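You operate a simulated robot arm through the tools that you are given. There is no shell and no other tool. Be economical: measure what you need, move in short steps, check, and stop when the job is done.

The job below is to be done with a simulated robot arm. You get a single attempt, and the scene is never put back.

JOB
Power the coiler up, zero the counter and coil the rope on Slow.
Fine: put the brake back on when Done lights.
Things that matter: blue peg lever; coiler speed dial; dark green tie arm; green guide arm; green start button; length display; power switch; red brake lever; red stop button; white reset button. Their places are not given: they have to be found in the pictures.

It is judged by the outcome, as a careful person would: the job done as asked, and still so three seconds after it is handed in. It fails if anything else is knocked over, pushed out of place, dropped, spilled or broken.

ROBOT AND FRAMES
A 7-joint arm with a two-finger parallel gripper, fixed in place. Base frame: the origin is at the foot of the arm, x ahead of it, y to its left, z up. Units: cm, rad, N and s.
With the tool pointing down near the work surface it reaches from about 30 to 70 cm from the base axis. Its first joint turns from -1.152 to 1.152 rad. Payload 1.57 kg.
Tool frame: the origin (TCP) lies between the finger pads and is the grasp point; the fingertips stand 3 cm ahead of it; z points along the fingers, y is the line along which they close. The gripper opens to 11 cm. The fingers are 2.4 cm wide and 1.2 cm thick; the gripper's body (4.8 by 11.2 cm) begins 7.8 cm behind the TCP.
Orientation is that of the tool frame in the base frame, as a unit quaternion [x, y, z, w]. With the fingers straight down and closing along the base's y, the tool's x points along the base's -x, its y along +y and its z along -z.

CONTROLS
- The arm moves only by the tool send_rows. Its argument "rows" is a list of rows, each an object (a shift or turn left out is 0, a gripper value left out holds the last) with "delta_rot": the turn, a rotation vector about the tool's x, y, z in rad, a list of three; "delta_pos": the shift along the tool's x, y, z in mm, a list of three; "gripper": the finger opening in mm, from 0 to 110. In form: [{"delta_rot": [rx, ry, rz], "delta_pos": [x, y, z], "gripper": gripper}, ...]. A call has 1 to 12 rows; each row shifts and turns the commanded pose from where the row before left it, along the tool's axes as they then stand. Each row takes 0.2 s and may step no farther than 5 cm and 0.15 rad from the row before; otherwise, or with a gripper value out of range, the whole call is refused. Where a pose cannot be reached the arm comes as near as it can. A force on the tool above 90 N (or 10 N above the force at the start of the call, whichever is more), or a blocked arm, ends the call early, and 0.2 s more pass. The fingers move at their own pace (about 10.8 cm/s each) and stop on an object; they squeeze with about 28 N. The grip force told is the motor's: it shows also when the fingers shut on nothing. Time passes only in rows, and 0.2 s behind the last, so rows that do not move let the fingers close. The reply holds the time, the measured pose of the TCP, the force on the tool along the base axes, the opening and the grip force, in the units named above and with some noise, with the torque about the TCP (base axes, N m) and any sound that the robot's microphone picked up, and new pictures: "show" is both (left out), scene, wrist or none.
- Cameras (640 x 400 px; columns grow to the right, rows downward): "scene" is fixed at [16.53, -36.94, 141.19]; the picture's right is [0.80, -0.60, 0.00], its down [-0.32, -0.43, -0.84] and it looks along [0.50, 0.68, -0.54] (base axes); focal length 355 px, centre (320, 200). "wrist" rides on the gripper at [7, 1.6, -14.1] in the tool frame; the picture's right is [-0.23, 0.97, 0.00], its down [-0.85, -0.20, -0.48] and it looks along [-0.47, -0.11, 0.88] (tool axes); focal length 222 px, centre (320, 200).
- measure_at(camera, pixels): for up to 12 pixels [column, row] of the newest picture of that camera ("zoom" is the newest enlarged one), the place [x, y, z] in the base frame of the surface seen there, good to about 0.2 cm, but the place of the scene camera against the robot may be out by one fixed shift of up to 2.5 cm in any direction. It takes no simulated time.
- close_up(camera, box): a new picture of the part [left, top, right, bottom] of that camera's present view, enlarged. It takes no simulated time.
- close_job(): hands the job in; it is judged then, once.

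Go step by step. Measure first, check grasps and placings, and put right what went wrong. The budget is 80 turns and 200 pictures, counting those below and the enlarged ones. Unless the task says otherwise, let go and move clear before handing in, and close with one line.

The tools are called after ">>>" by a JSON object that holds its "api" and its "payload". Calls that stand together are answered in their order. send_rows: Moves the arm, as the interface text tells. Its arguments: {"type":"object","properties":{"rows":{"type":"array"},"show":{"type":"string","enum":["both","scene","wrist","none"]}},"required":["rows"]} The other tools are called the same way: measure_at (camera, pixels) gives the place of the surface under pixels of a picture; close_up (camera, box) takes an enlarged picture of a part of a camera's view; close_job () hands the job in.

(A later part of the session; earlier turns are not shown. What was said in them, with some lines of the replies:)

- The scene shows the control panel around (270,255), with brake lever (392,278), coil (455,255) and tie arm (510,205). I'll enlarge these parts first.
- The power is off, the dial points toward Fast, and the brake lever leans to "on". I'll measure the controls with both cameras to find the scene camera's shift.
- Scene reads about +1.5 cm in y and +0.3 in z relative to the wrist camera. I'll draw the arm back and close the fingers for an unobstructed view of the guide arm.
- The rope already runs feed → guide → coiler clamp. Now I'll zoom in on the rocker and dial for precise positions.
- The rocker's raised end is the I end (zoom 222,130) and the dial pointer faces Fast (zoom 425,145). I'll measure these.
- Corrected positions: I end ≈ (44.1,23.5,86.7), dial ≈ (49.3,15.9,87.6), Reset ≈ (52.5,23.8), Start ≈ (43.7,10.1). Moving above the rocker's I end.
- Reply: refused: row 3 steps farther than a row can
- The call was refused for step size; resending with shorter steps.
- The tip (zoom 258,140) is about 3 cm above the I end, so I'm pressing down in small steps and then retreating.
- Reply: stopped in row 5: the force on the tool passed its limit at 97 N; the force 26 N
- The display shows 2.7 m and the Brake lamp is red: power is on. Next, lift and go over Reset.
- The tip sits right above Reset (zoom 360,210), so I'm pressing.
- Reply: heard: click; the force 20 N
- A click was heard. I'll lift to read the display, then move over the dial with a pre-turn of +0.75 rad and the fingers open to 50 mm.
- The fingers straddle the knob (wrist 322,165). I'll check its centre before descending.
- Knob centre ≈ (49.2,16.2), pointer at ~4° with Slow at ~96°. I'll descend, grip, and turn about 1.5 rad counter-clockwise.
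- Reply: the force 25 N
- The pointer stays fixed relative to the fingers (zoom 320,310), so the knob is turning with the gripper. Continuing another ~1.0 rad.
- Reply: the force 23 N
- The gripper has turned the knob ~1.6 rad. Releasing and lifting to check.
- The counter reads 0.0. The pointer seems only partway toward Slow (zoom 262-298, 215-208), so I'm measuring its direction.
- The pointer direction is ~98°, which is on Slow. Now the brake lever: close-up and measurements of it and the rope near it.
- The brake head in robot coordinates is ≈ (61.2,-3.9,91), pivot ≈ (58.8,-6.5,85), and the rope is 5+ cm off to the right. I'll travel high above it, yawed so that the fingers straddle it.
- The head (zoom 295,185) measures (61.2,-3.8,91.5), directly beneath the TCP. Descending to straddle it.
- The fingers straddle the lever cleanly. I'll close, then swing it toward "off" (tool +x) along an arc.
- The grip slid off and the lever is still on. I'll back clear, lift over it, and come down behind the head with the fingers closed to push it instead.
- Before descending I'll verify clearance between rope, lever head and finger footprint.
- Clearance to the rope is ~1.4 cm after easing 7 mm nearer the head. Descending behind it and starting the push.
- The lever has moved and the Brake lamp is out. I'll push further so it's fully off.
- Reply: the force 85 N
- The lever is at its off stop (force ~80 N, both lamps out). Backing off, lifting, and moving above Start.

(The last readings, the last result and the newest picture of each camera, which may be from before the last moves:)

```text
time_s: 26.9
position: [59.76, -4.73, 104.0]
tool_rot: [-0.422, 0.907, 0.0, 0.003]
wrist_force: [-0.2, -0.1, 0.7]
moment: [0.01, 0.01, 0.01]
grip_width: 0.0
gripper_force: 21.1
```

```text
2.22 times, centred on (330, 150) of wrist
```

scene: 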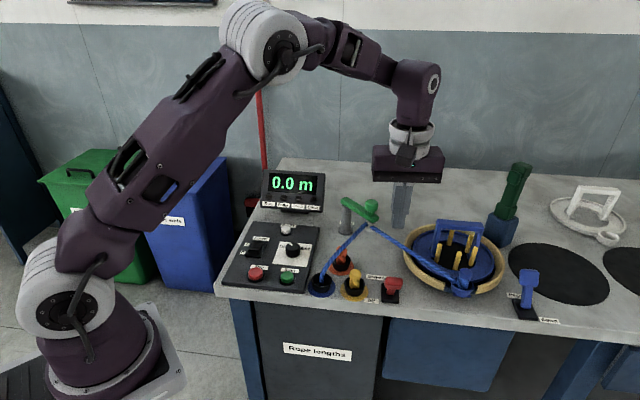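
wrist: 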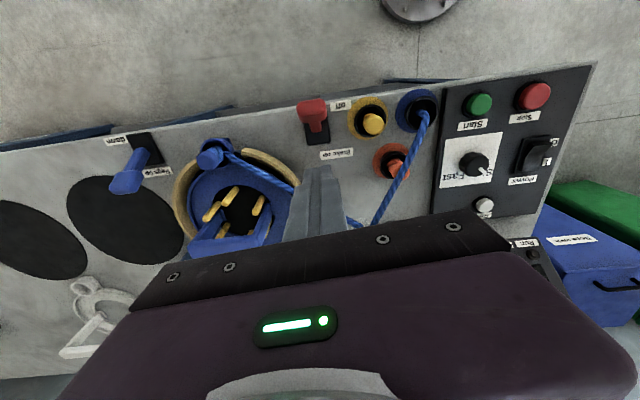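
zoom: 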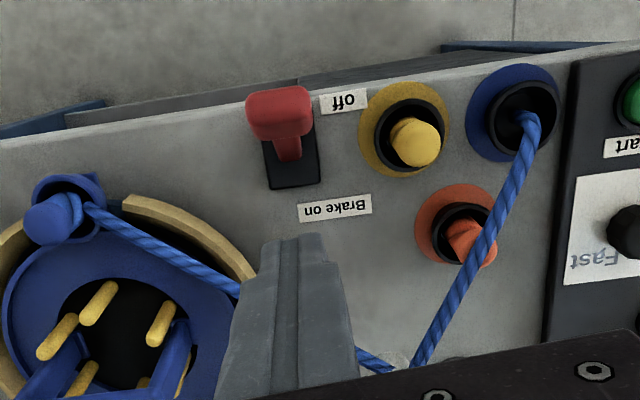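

The brake stays off. I'll measure its off-position head and the Start button, then move.

>>> {"api": "measure_at", "payload": {"camera": "zoom", "pixels": [[275, 95], [252, 105], [312, 105], [280, 128], [265, 130], [288, 150]]}}

>>> {"api": "measure_at", "payload": {"camera": "wrist", "pixels": [[479, 104], [479, 99], [485, 204], [533, 93]]}}

>>> {"api": "send_rows", "payload": {"rows": [{"delta_pos": [-2, 45, 0]}, {"delta_pos": [-2, 45, 0]}, {"delta_pos": [-2, 45, 0]}, {"delta_pos": [-2, 45, 0]}, {"delta_pos": [-2, 34, 0]}, {"delta_pos": [0, 0, 45]}, {"delta_pos": [0, 0, 45]}, {"delta_pos": [0, 0, 20]}, {"delta_pos": [0, 0, 0]}]}}

>>> {"api": "close_up", "payload": {"camera": "wrist", "box": [200, 60, 460, 240]}}

>>> {"api": "close_up", "payload": {"camera": "scene", "box": [230, 165, 358, 305]}}

```text
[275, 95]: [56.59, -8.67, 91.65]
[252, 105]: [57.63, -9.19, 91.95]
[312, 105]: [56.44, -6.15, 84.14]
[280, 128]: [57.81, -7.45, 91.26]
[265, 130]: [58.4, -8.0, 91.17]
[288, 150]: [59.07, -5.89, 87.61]
```

```text
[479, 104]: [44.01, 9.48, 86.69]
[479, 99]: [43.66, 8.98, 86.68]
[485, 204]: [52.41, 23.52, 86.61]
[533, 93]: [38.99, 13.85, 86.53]
```

```text
time_s: 28.9
position: [44.16, 9.96, 92.69]
tool_rot: [-0.422, 0.907, 0.0, 0.003]
wrist_force: [0.0, 0.5, -0.3]
moment: [0.0, 0.02, 0.0]
grip_width: 0.0
gripper_force: 21.1
```

scene: 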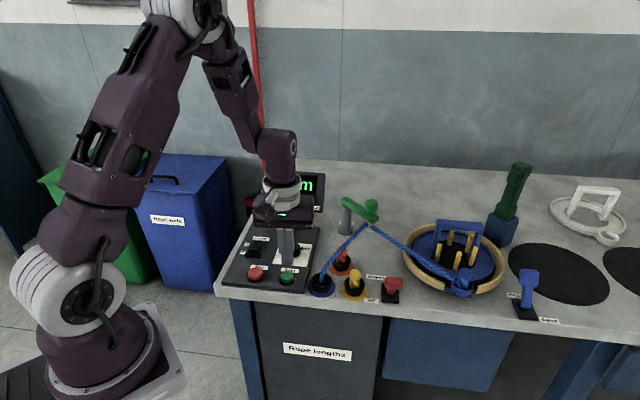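
wrist: 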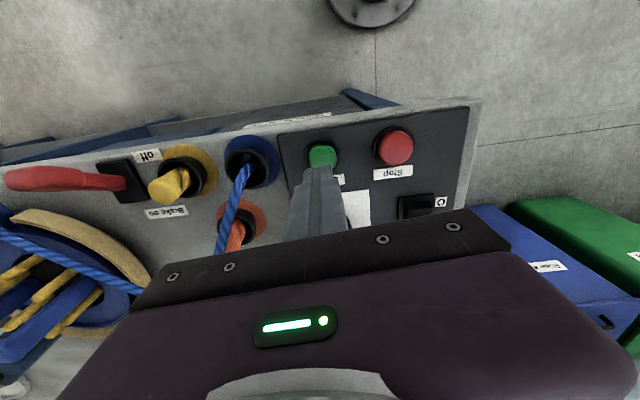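

```text
2.22 times, centred on (330, 150) of wrist
```

zoom: 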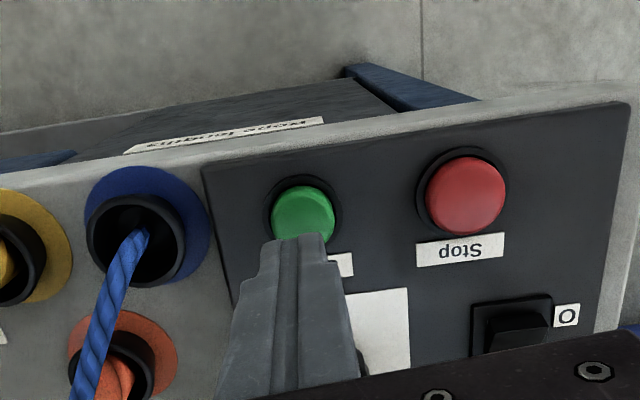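

```text
2.86 times, centred on (294, 235) of scene
```

zoom: 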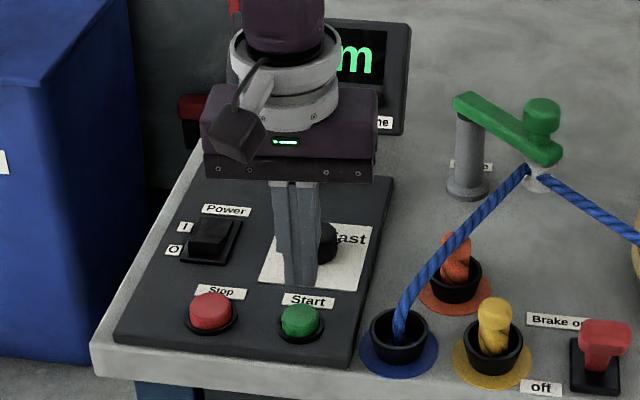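

Start's centre is ≈ (43.8,9.5), so I'm shifting 5 mm nearer and pressing.

>>> {"api": "send_rows", "payload": {"rows": [{"delta_pos": [5, 0, 18]}, {"delta_pos": [0, 0, 10]}, {"delta_pos": [0, 0, 5]}, {"delta_pos": [0, 0, 4]}, {"delta_pos": [0, 0, 4]}]}}

```text
time_s: 30.1
position: [44.01, 9.4, 88.64]
tool_rot: [-0.421, 0.907, -0.001, 0.002]
wrist_force: [-5.3, 0.0, 15.8]
moment: [0.05, 0.14, 0.05]
grip_width: 0.01
gripper_force: 21.6
heard: click
```

scene: 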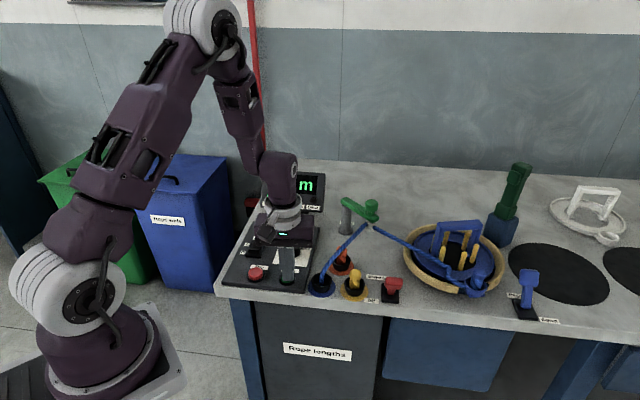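
wrist: 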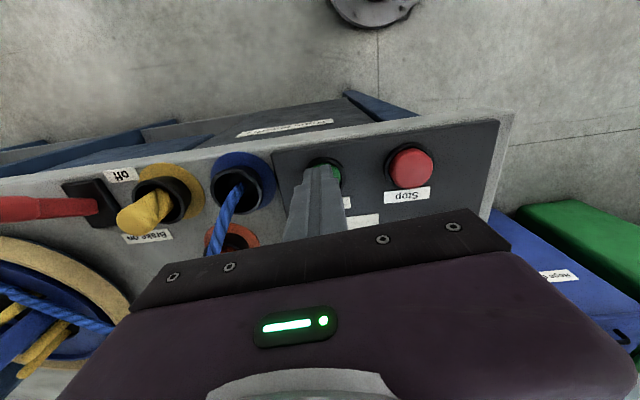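

A click, and the coiler is turning. I'll lift clear and travel high to the near side of the brake lever, then read the display.

>>> {"api": "send_rows", "payload": {"rows": [{"delta_pos": [0, 0, -45]}, {"delta_pos": [0, 0, -45]}, {"delta_pos": [0, 0, -45]}, {"delta_pos": [20, -43, 0]}, {"delta_pos": [20, -43, 0]}, {"delta_pos": [20, -43, 0]}, {"delta_pos": [20, -43, 0]}, {"delta_pos": [20, -43, 0]}, {"delta_pos": [0, 0, 0]}]}}

>>> {"api": "close_up", "payload": {"camera": "scene", "box": [240, 165, 530, 325]}}

```text
time_s: 32.1
position: [53.81, -12.3, 101.76]
tool_rot: [-0.422, 0.906, 0.001, 0.003]
wrist_force: [-0.3, 0.4, 0.9]
moment: [0.01, -0.02, 0.03]
grip_width: 0.0
gripper_force: 21.8
```

scene: 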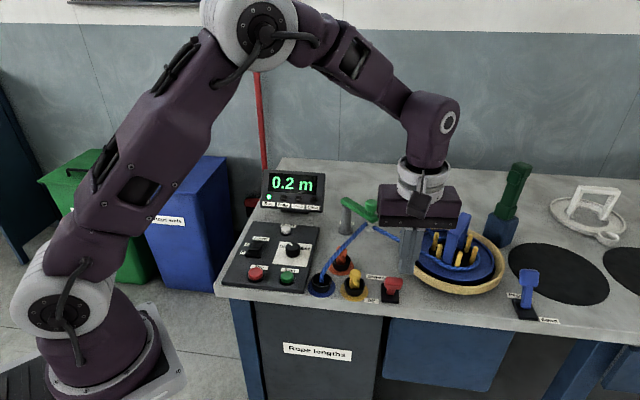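
wrist: 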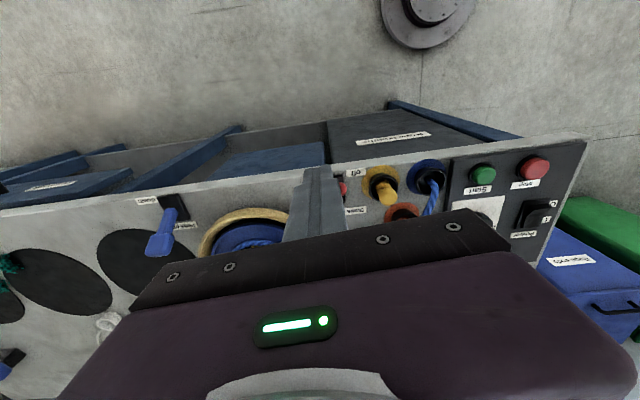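

```text
2.21 times, centred on (385, 245) of scene
```

zoom: 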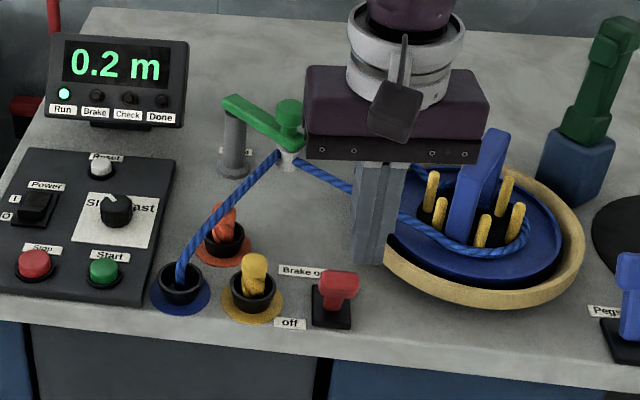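

Run is lit and the counter is at 0.2 m with rope winding on. Waiting while watching the display.

>>> {"api": "send_rows", "payload": {"rows": [{"delta_pos": [10, 0, 0]}, {}, {}, {}, {}, {}, {}, {}, {}, {}, {}, {}], "show": "scene"}}

>>> {"api": "close_up", "payload": {"camera": "scene", "box": [240, 165, 530, 325]}}

```text
time_s: 34.7
position: [53.21, -12.93, 101.93]
tool_rot: [-0.422, 0.907, 0.0, 0.003]
wrist_force: [-0.8, -0.2, -0.6]
moment: [-0.03, 0.02, 0.04]
grip_width: 0.01
gripper_force: 21.3
```

scene: 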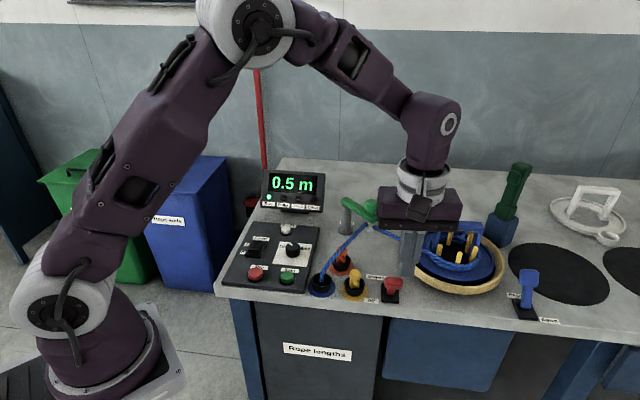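

```text
2.21 times, centred on (385, 245) of scene
```

zoom: 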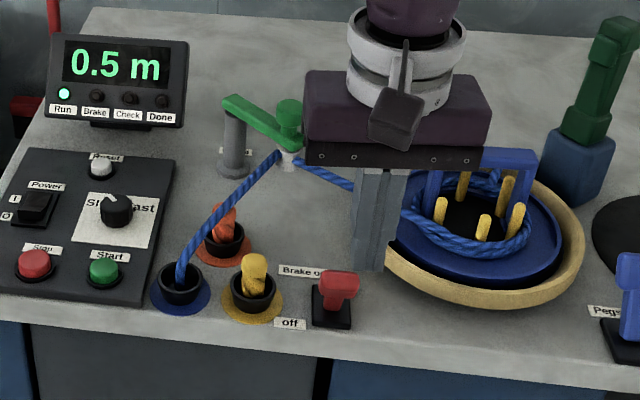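

It winds at ~0.12 m/s. Meanwhile I'll lower the closed fingers on the near side of the lever, clear of it.

>>> {"api": "send_rows", "payload": {"rows": [{"delta_pos": [0, 0, 30]}, {"delta_pos": [0, 0, 30]}, {"delta_pos": [0, 0, 35]}, {}, {}, {}, {}, {}, {}, {}, {}, {}]}}

>>> {"api": "close_up", "payload": {"camera": "scene", "box": [240, 165, 530, 325]}}

>>> {"api": "close_up", "payload": {"camera": "wrist", "box": [200, 100, 460, 280]}}

```text
time_s: 37.3
position: [53.06, -13.07, 92.64]
tool_rot: [-0.422, 0.907, 0.001, 0.002]
wrist_force: [-0.7, 1.0, 0.5]
moment: [-0.01, -0.04, -0.01]
grip_width: 0.01
gripper_force: 21.6
```

scene: 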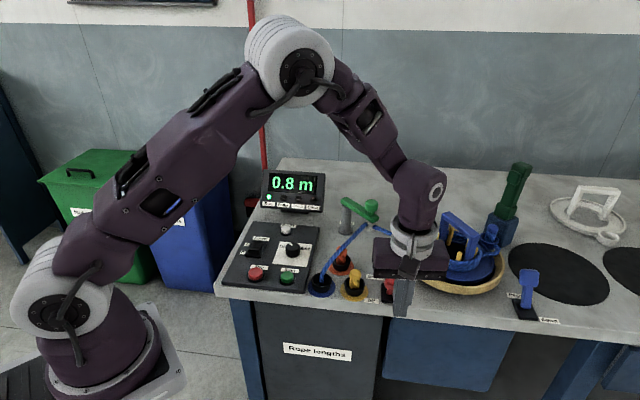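
wrist: 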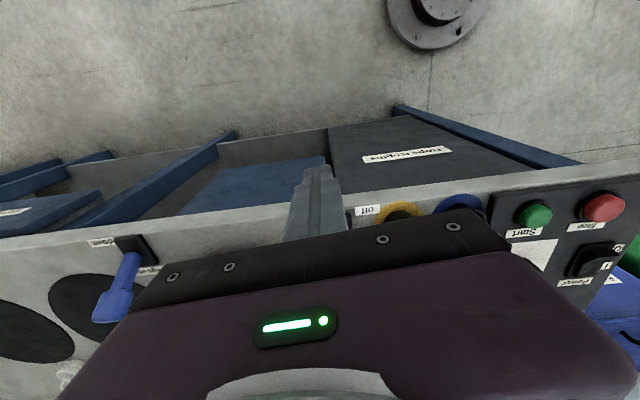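

```text
2.21 times, centred on (385, 245) of scene
```

zoom: 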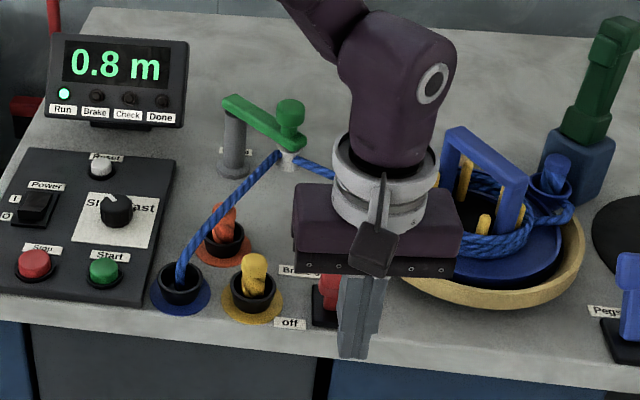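

```text
2.22 times, centred on (330, 190) of wrist
```

zoom: 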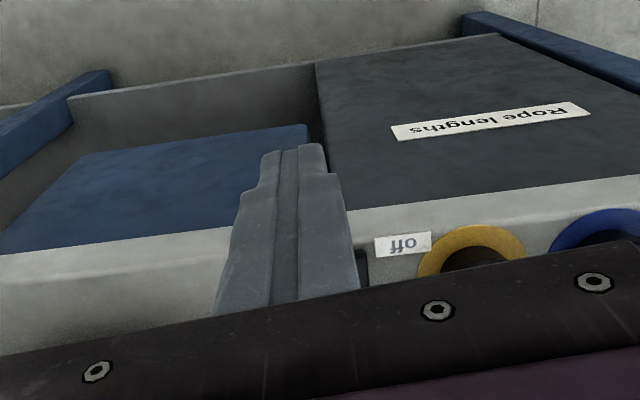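

Counter 0.8 m, running fine. Waiting on.

>>> {"api": "send_rows", "payload": {"rows": [{}, {}, {}, {}, {}, {}, {}, {}, {}, {}, {}, {}], "show": "none"}}

>>> {"api": "send_rows", "payload": {"rows": [{}, {}, {}, {}, {}, {}, {}, {}, {}, {}, {}, {}], "show": "scene"}}

>>> {"api": "close_up", "payload": {"camera": "scene", "box": [240, 165, 530, 325]}}

```text
time_s: 39.9
position: [53.13, -13.2, 92.62]
tool_rot: [-0.422, 0.907, -0.001, 0.002]
wrist_force: [-0.1, 0.2, -0.7]
moment: [-0.01, -0.02, 0.01]
grip_width: 0.02
gripper_force: 21.0
```

```text
time_s: 42.5
position: [53.04, -13.11, 92.66]
tool_rot: [-0.422, 0.906, 0.001, 0.002]
wrist_force: [1.1, 0.6, 0.1]
moment: [0.0, 0.02, 0.0]
grip_width: 0.02
gripper_force: 21.6
```

scene: 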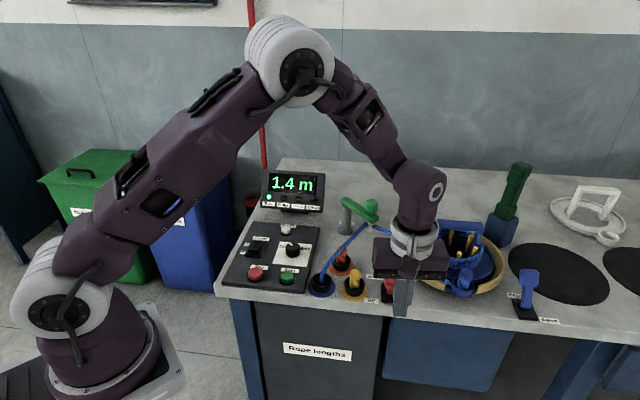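

```text
2.21 times, centred on (385, 245) of scene
```

zoom: 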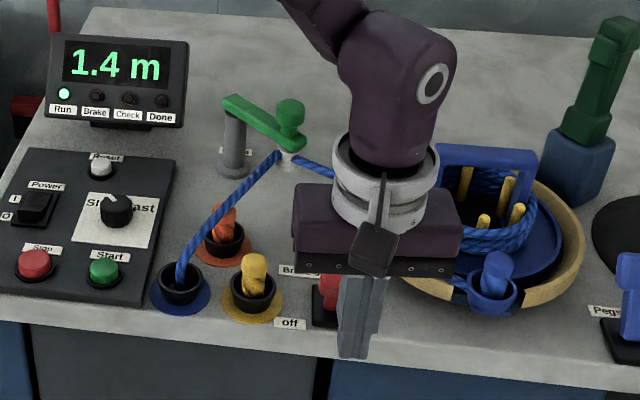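

Counter 1.4 m, Run lit, no Check lamp. Waiting on.

>>> {"api": "send_rows", "payload": {"rows": [{}, {}, {}, {}, {}, {}, {}, {}, {}, {}, {}, {}], "show": "none"}}

>>> {"api": "send_rows", "payload": {"rows": [{}, {}, {}, {}, {}, {}, {}, {}, {}, {}, {}, {}], "show": "none"}}

>>> {"api": "close_up", "payload": {"camera": "scene", "box": [240, 165, 530, 325]}}

```text
time_s: 45.1
position: [53.11, -13.14, 92.66]
tool_rot: [-0.422, 0.907, 0.0, 0.002]
wrist_force: [0.4, -0.5, 0.6]
moment: [-0.02, -0.03, -0.01]
grip_width: 0.0
gripper_force: 21.8
```

```text
time_s: 47.7
position: [53.07, -13.11, 92.57]
tool_rot: [-0.422, 0.907, 0.0, 0.002]
wrist_force: [0.0, 0.6, 0.6]
moment: [-0.01, -0.03, 0.0]
grip_width: 0.01
gripper_force: 21.4
```

```text
2.21 times, centred on (385, 245) of scene
```

zoom: 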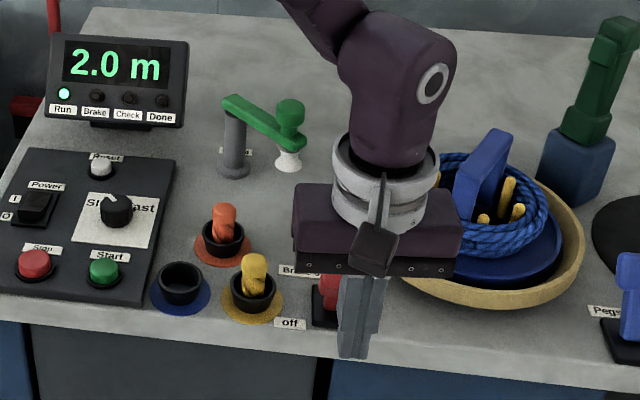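

The rope's end has left the feed at 2.0 m, with Run still lit. Waiting briefly for Done.

>>> {"api": "send_rows", "payload": {"rows": [{}, {}, {}, {}, {}], "show": "none"}}

>>> {"api": "close_up", "payload": {"camera": "scene", "box": [240, 165, 530, 325]}}

```text
time_s: 48.9
position: [53.13, -13.18, 92.56]
tool_rot: [-0.423, 0.906, 0.0, 0.003]
wrist_force: [0.1, 0.0, 0.3]
moment: [0.05, 0.02, 0.02]
grip_width: 0.0
gripper_force: 21.5
```

```text
2.21 times, centred on (385, 245) of scene
```

zoom: 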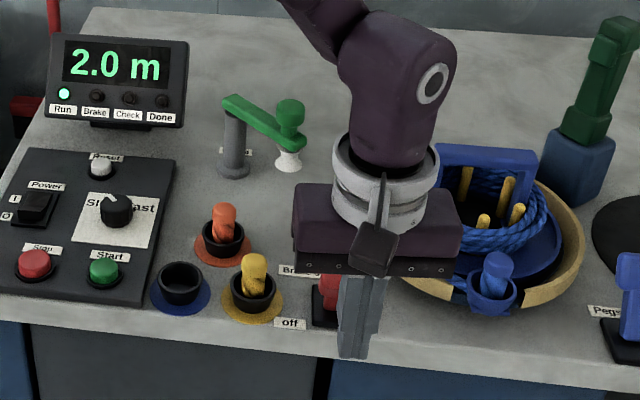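

Still Run at 2.0 m and Done is dark. Waiting a bit more.

>>> {"api": "send_rows", "payload": {"rows": [{}, {}, {}, {}, {}, {}, {}], "show": "none"}}

>>> {"api": "close_up", "payload": {"camera": "scene", "box": [240, 165, 530, 325]}}

```text
time_s: 50.5
position: [53.07, -13.13, 92.61]
tool_rot: [-0.422, 0.907, 0.0, 0.003]
wrist_force: [-0.1, 0.0, -0.5]
moment: [0.02, -0.02, -0.02]
grip_width: 0.0
gripper_force: 21.2
```

```text
2.21 times, centred on (385, 245) of scene
```

zoom: 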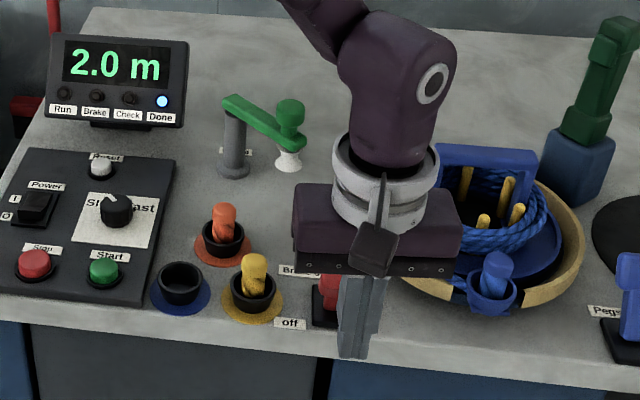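

Done is lit (zoom 162,102). Now pushing the brake lever back to "on" from the near side.

>>> {"api": "send_rows", "payload": {"rows": [{"delta_pos": [-20, 0, 0]}, {"delta_pos": [-12, 0, 0]}, {"delta_pos": [-12, 0, 0]}, {"delta_pos": [-12, 0, 0]}, {"delta_pos": [-10, 0, 0]}, {"delta_pos": [-10, 0, 0]}, {"delta_pos": [-8, 0, 0]}, {"delta_pos": [-6, 0, 0]}], "show": "wrist"}}

>>> {"api": "close_up", "payload": {"camera": "scene", "box": [240, 165, 530, 325]}}

```text
time_s: 52.3
position: [59.01, -5.82, 92.7]
tool_rot: [-0.422, 0.907, 0.001, 0.003]
wrist_force: [0.1, 0.8, 0.3]
moment: [-0.01, 0.01, 0.02]
grip_width: 0.01
gripper_force: 20.8
```

wrist: 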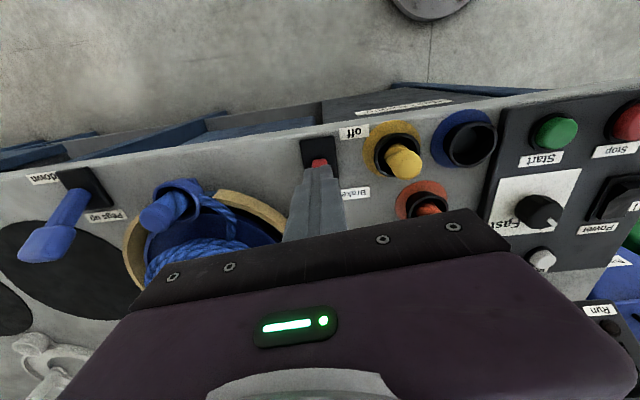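

```text
2.21 times, centred on (385, 245) of scene
```

zoom: 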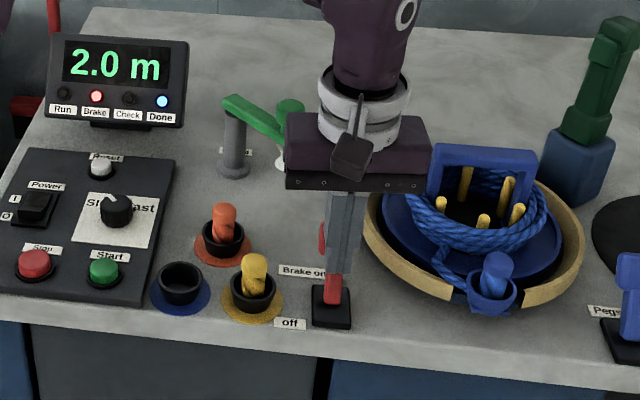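

The Brake lamp is lit along with Done, and force is nil. Retreating the way I came and lifting clear to check.

>>> {"api": "send_rows", "payload": {"rows": [{"delta_pos": [30, 0, 0]}, {"delta_pos": [40, 0, 0]}, {"delta_pos": [0, 0, -45]}, {"delta_pos": [0, 0, -45]}, {"delta_pos": [0, 0, -40]}, {"delta_pos": [40, 0, 0]}, {}]}}

>>> {"api": "close_up", "payload": {"camera": "scene", "box": [240, 165, 530, 325]}}

```text
time_s: 53.9
position: [51.66, -14.3, 105.91]
tool_rot: [-0.423, 0.906, 0.0, 0.003]
wrist_force: [-0.4, 0.6, -1.3]
moment: [-0.02, 0.02, -0.05]
grip_width: 0.02
gripper_force: 21.3
```

scene: 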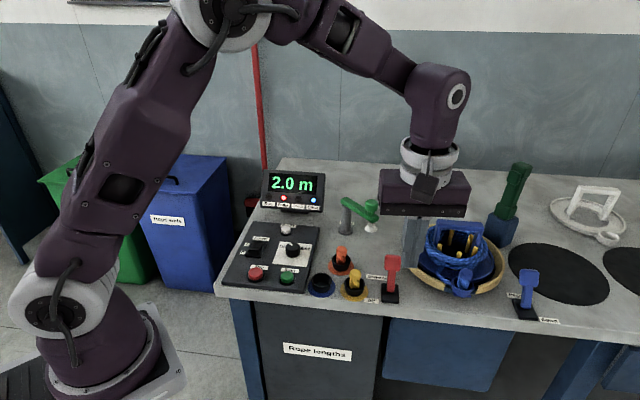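
wrist: 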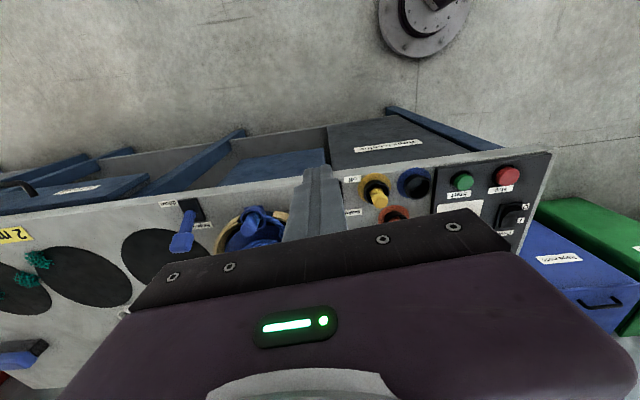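

```text
2.21 times, centred on (385, 245) of scene
```

zoom: 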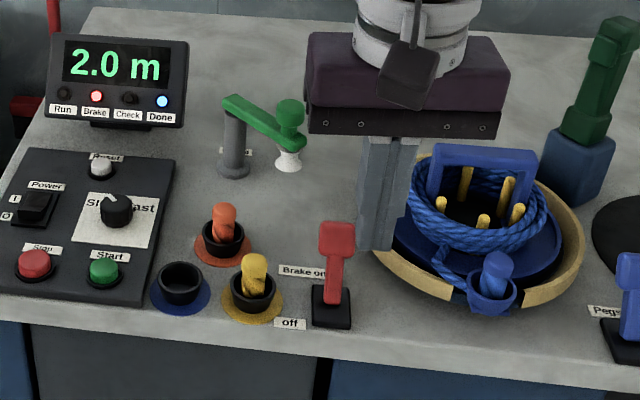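

The lever (zoom 335,260) is back at "Brake on". Brake and Done are lit, the rope is coiled at 2.0 m, and the arm is clear, so I'm handing in.

>>> {"api": "close_job", "payload": {}}

```text
The job is handed in.
```

The coiler was powered up, its counter zeroed, and the rope coiled on Slow to 2.0 m. Once Done lit, I put the brake back on and handed the job in.
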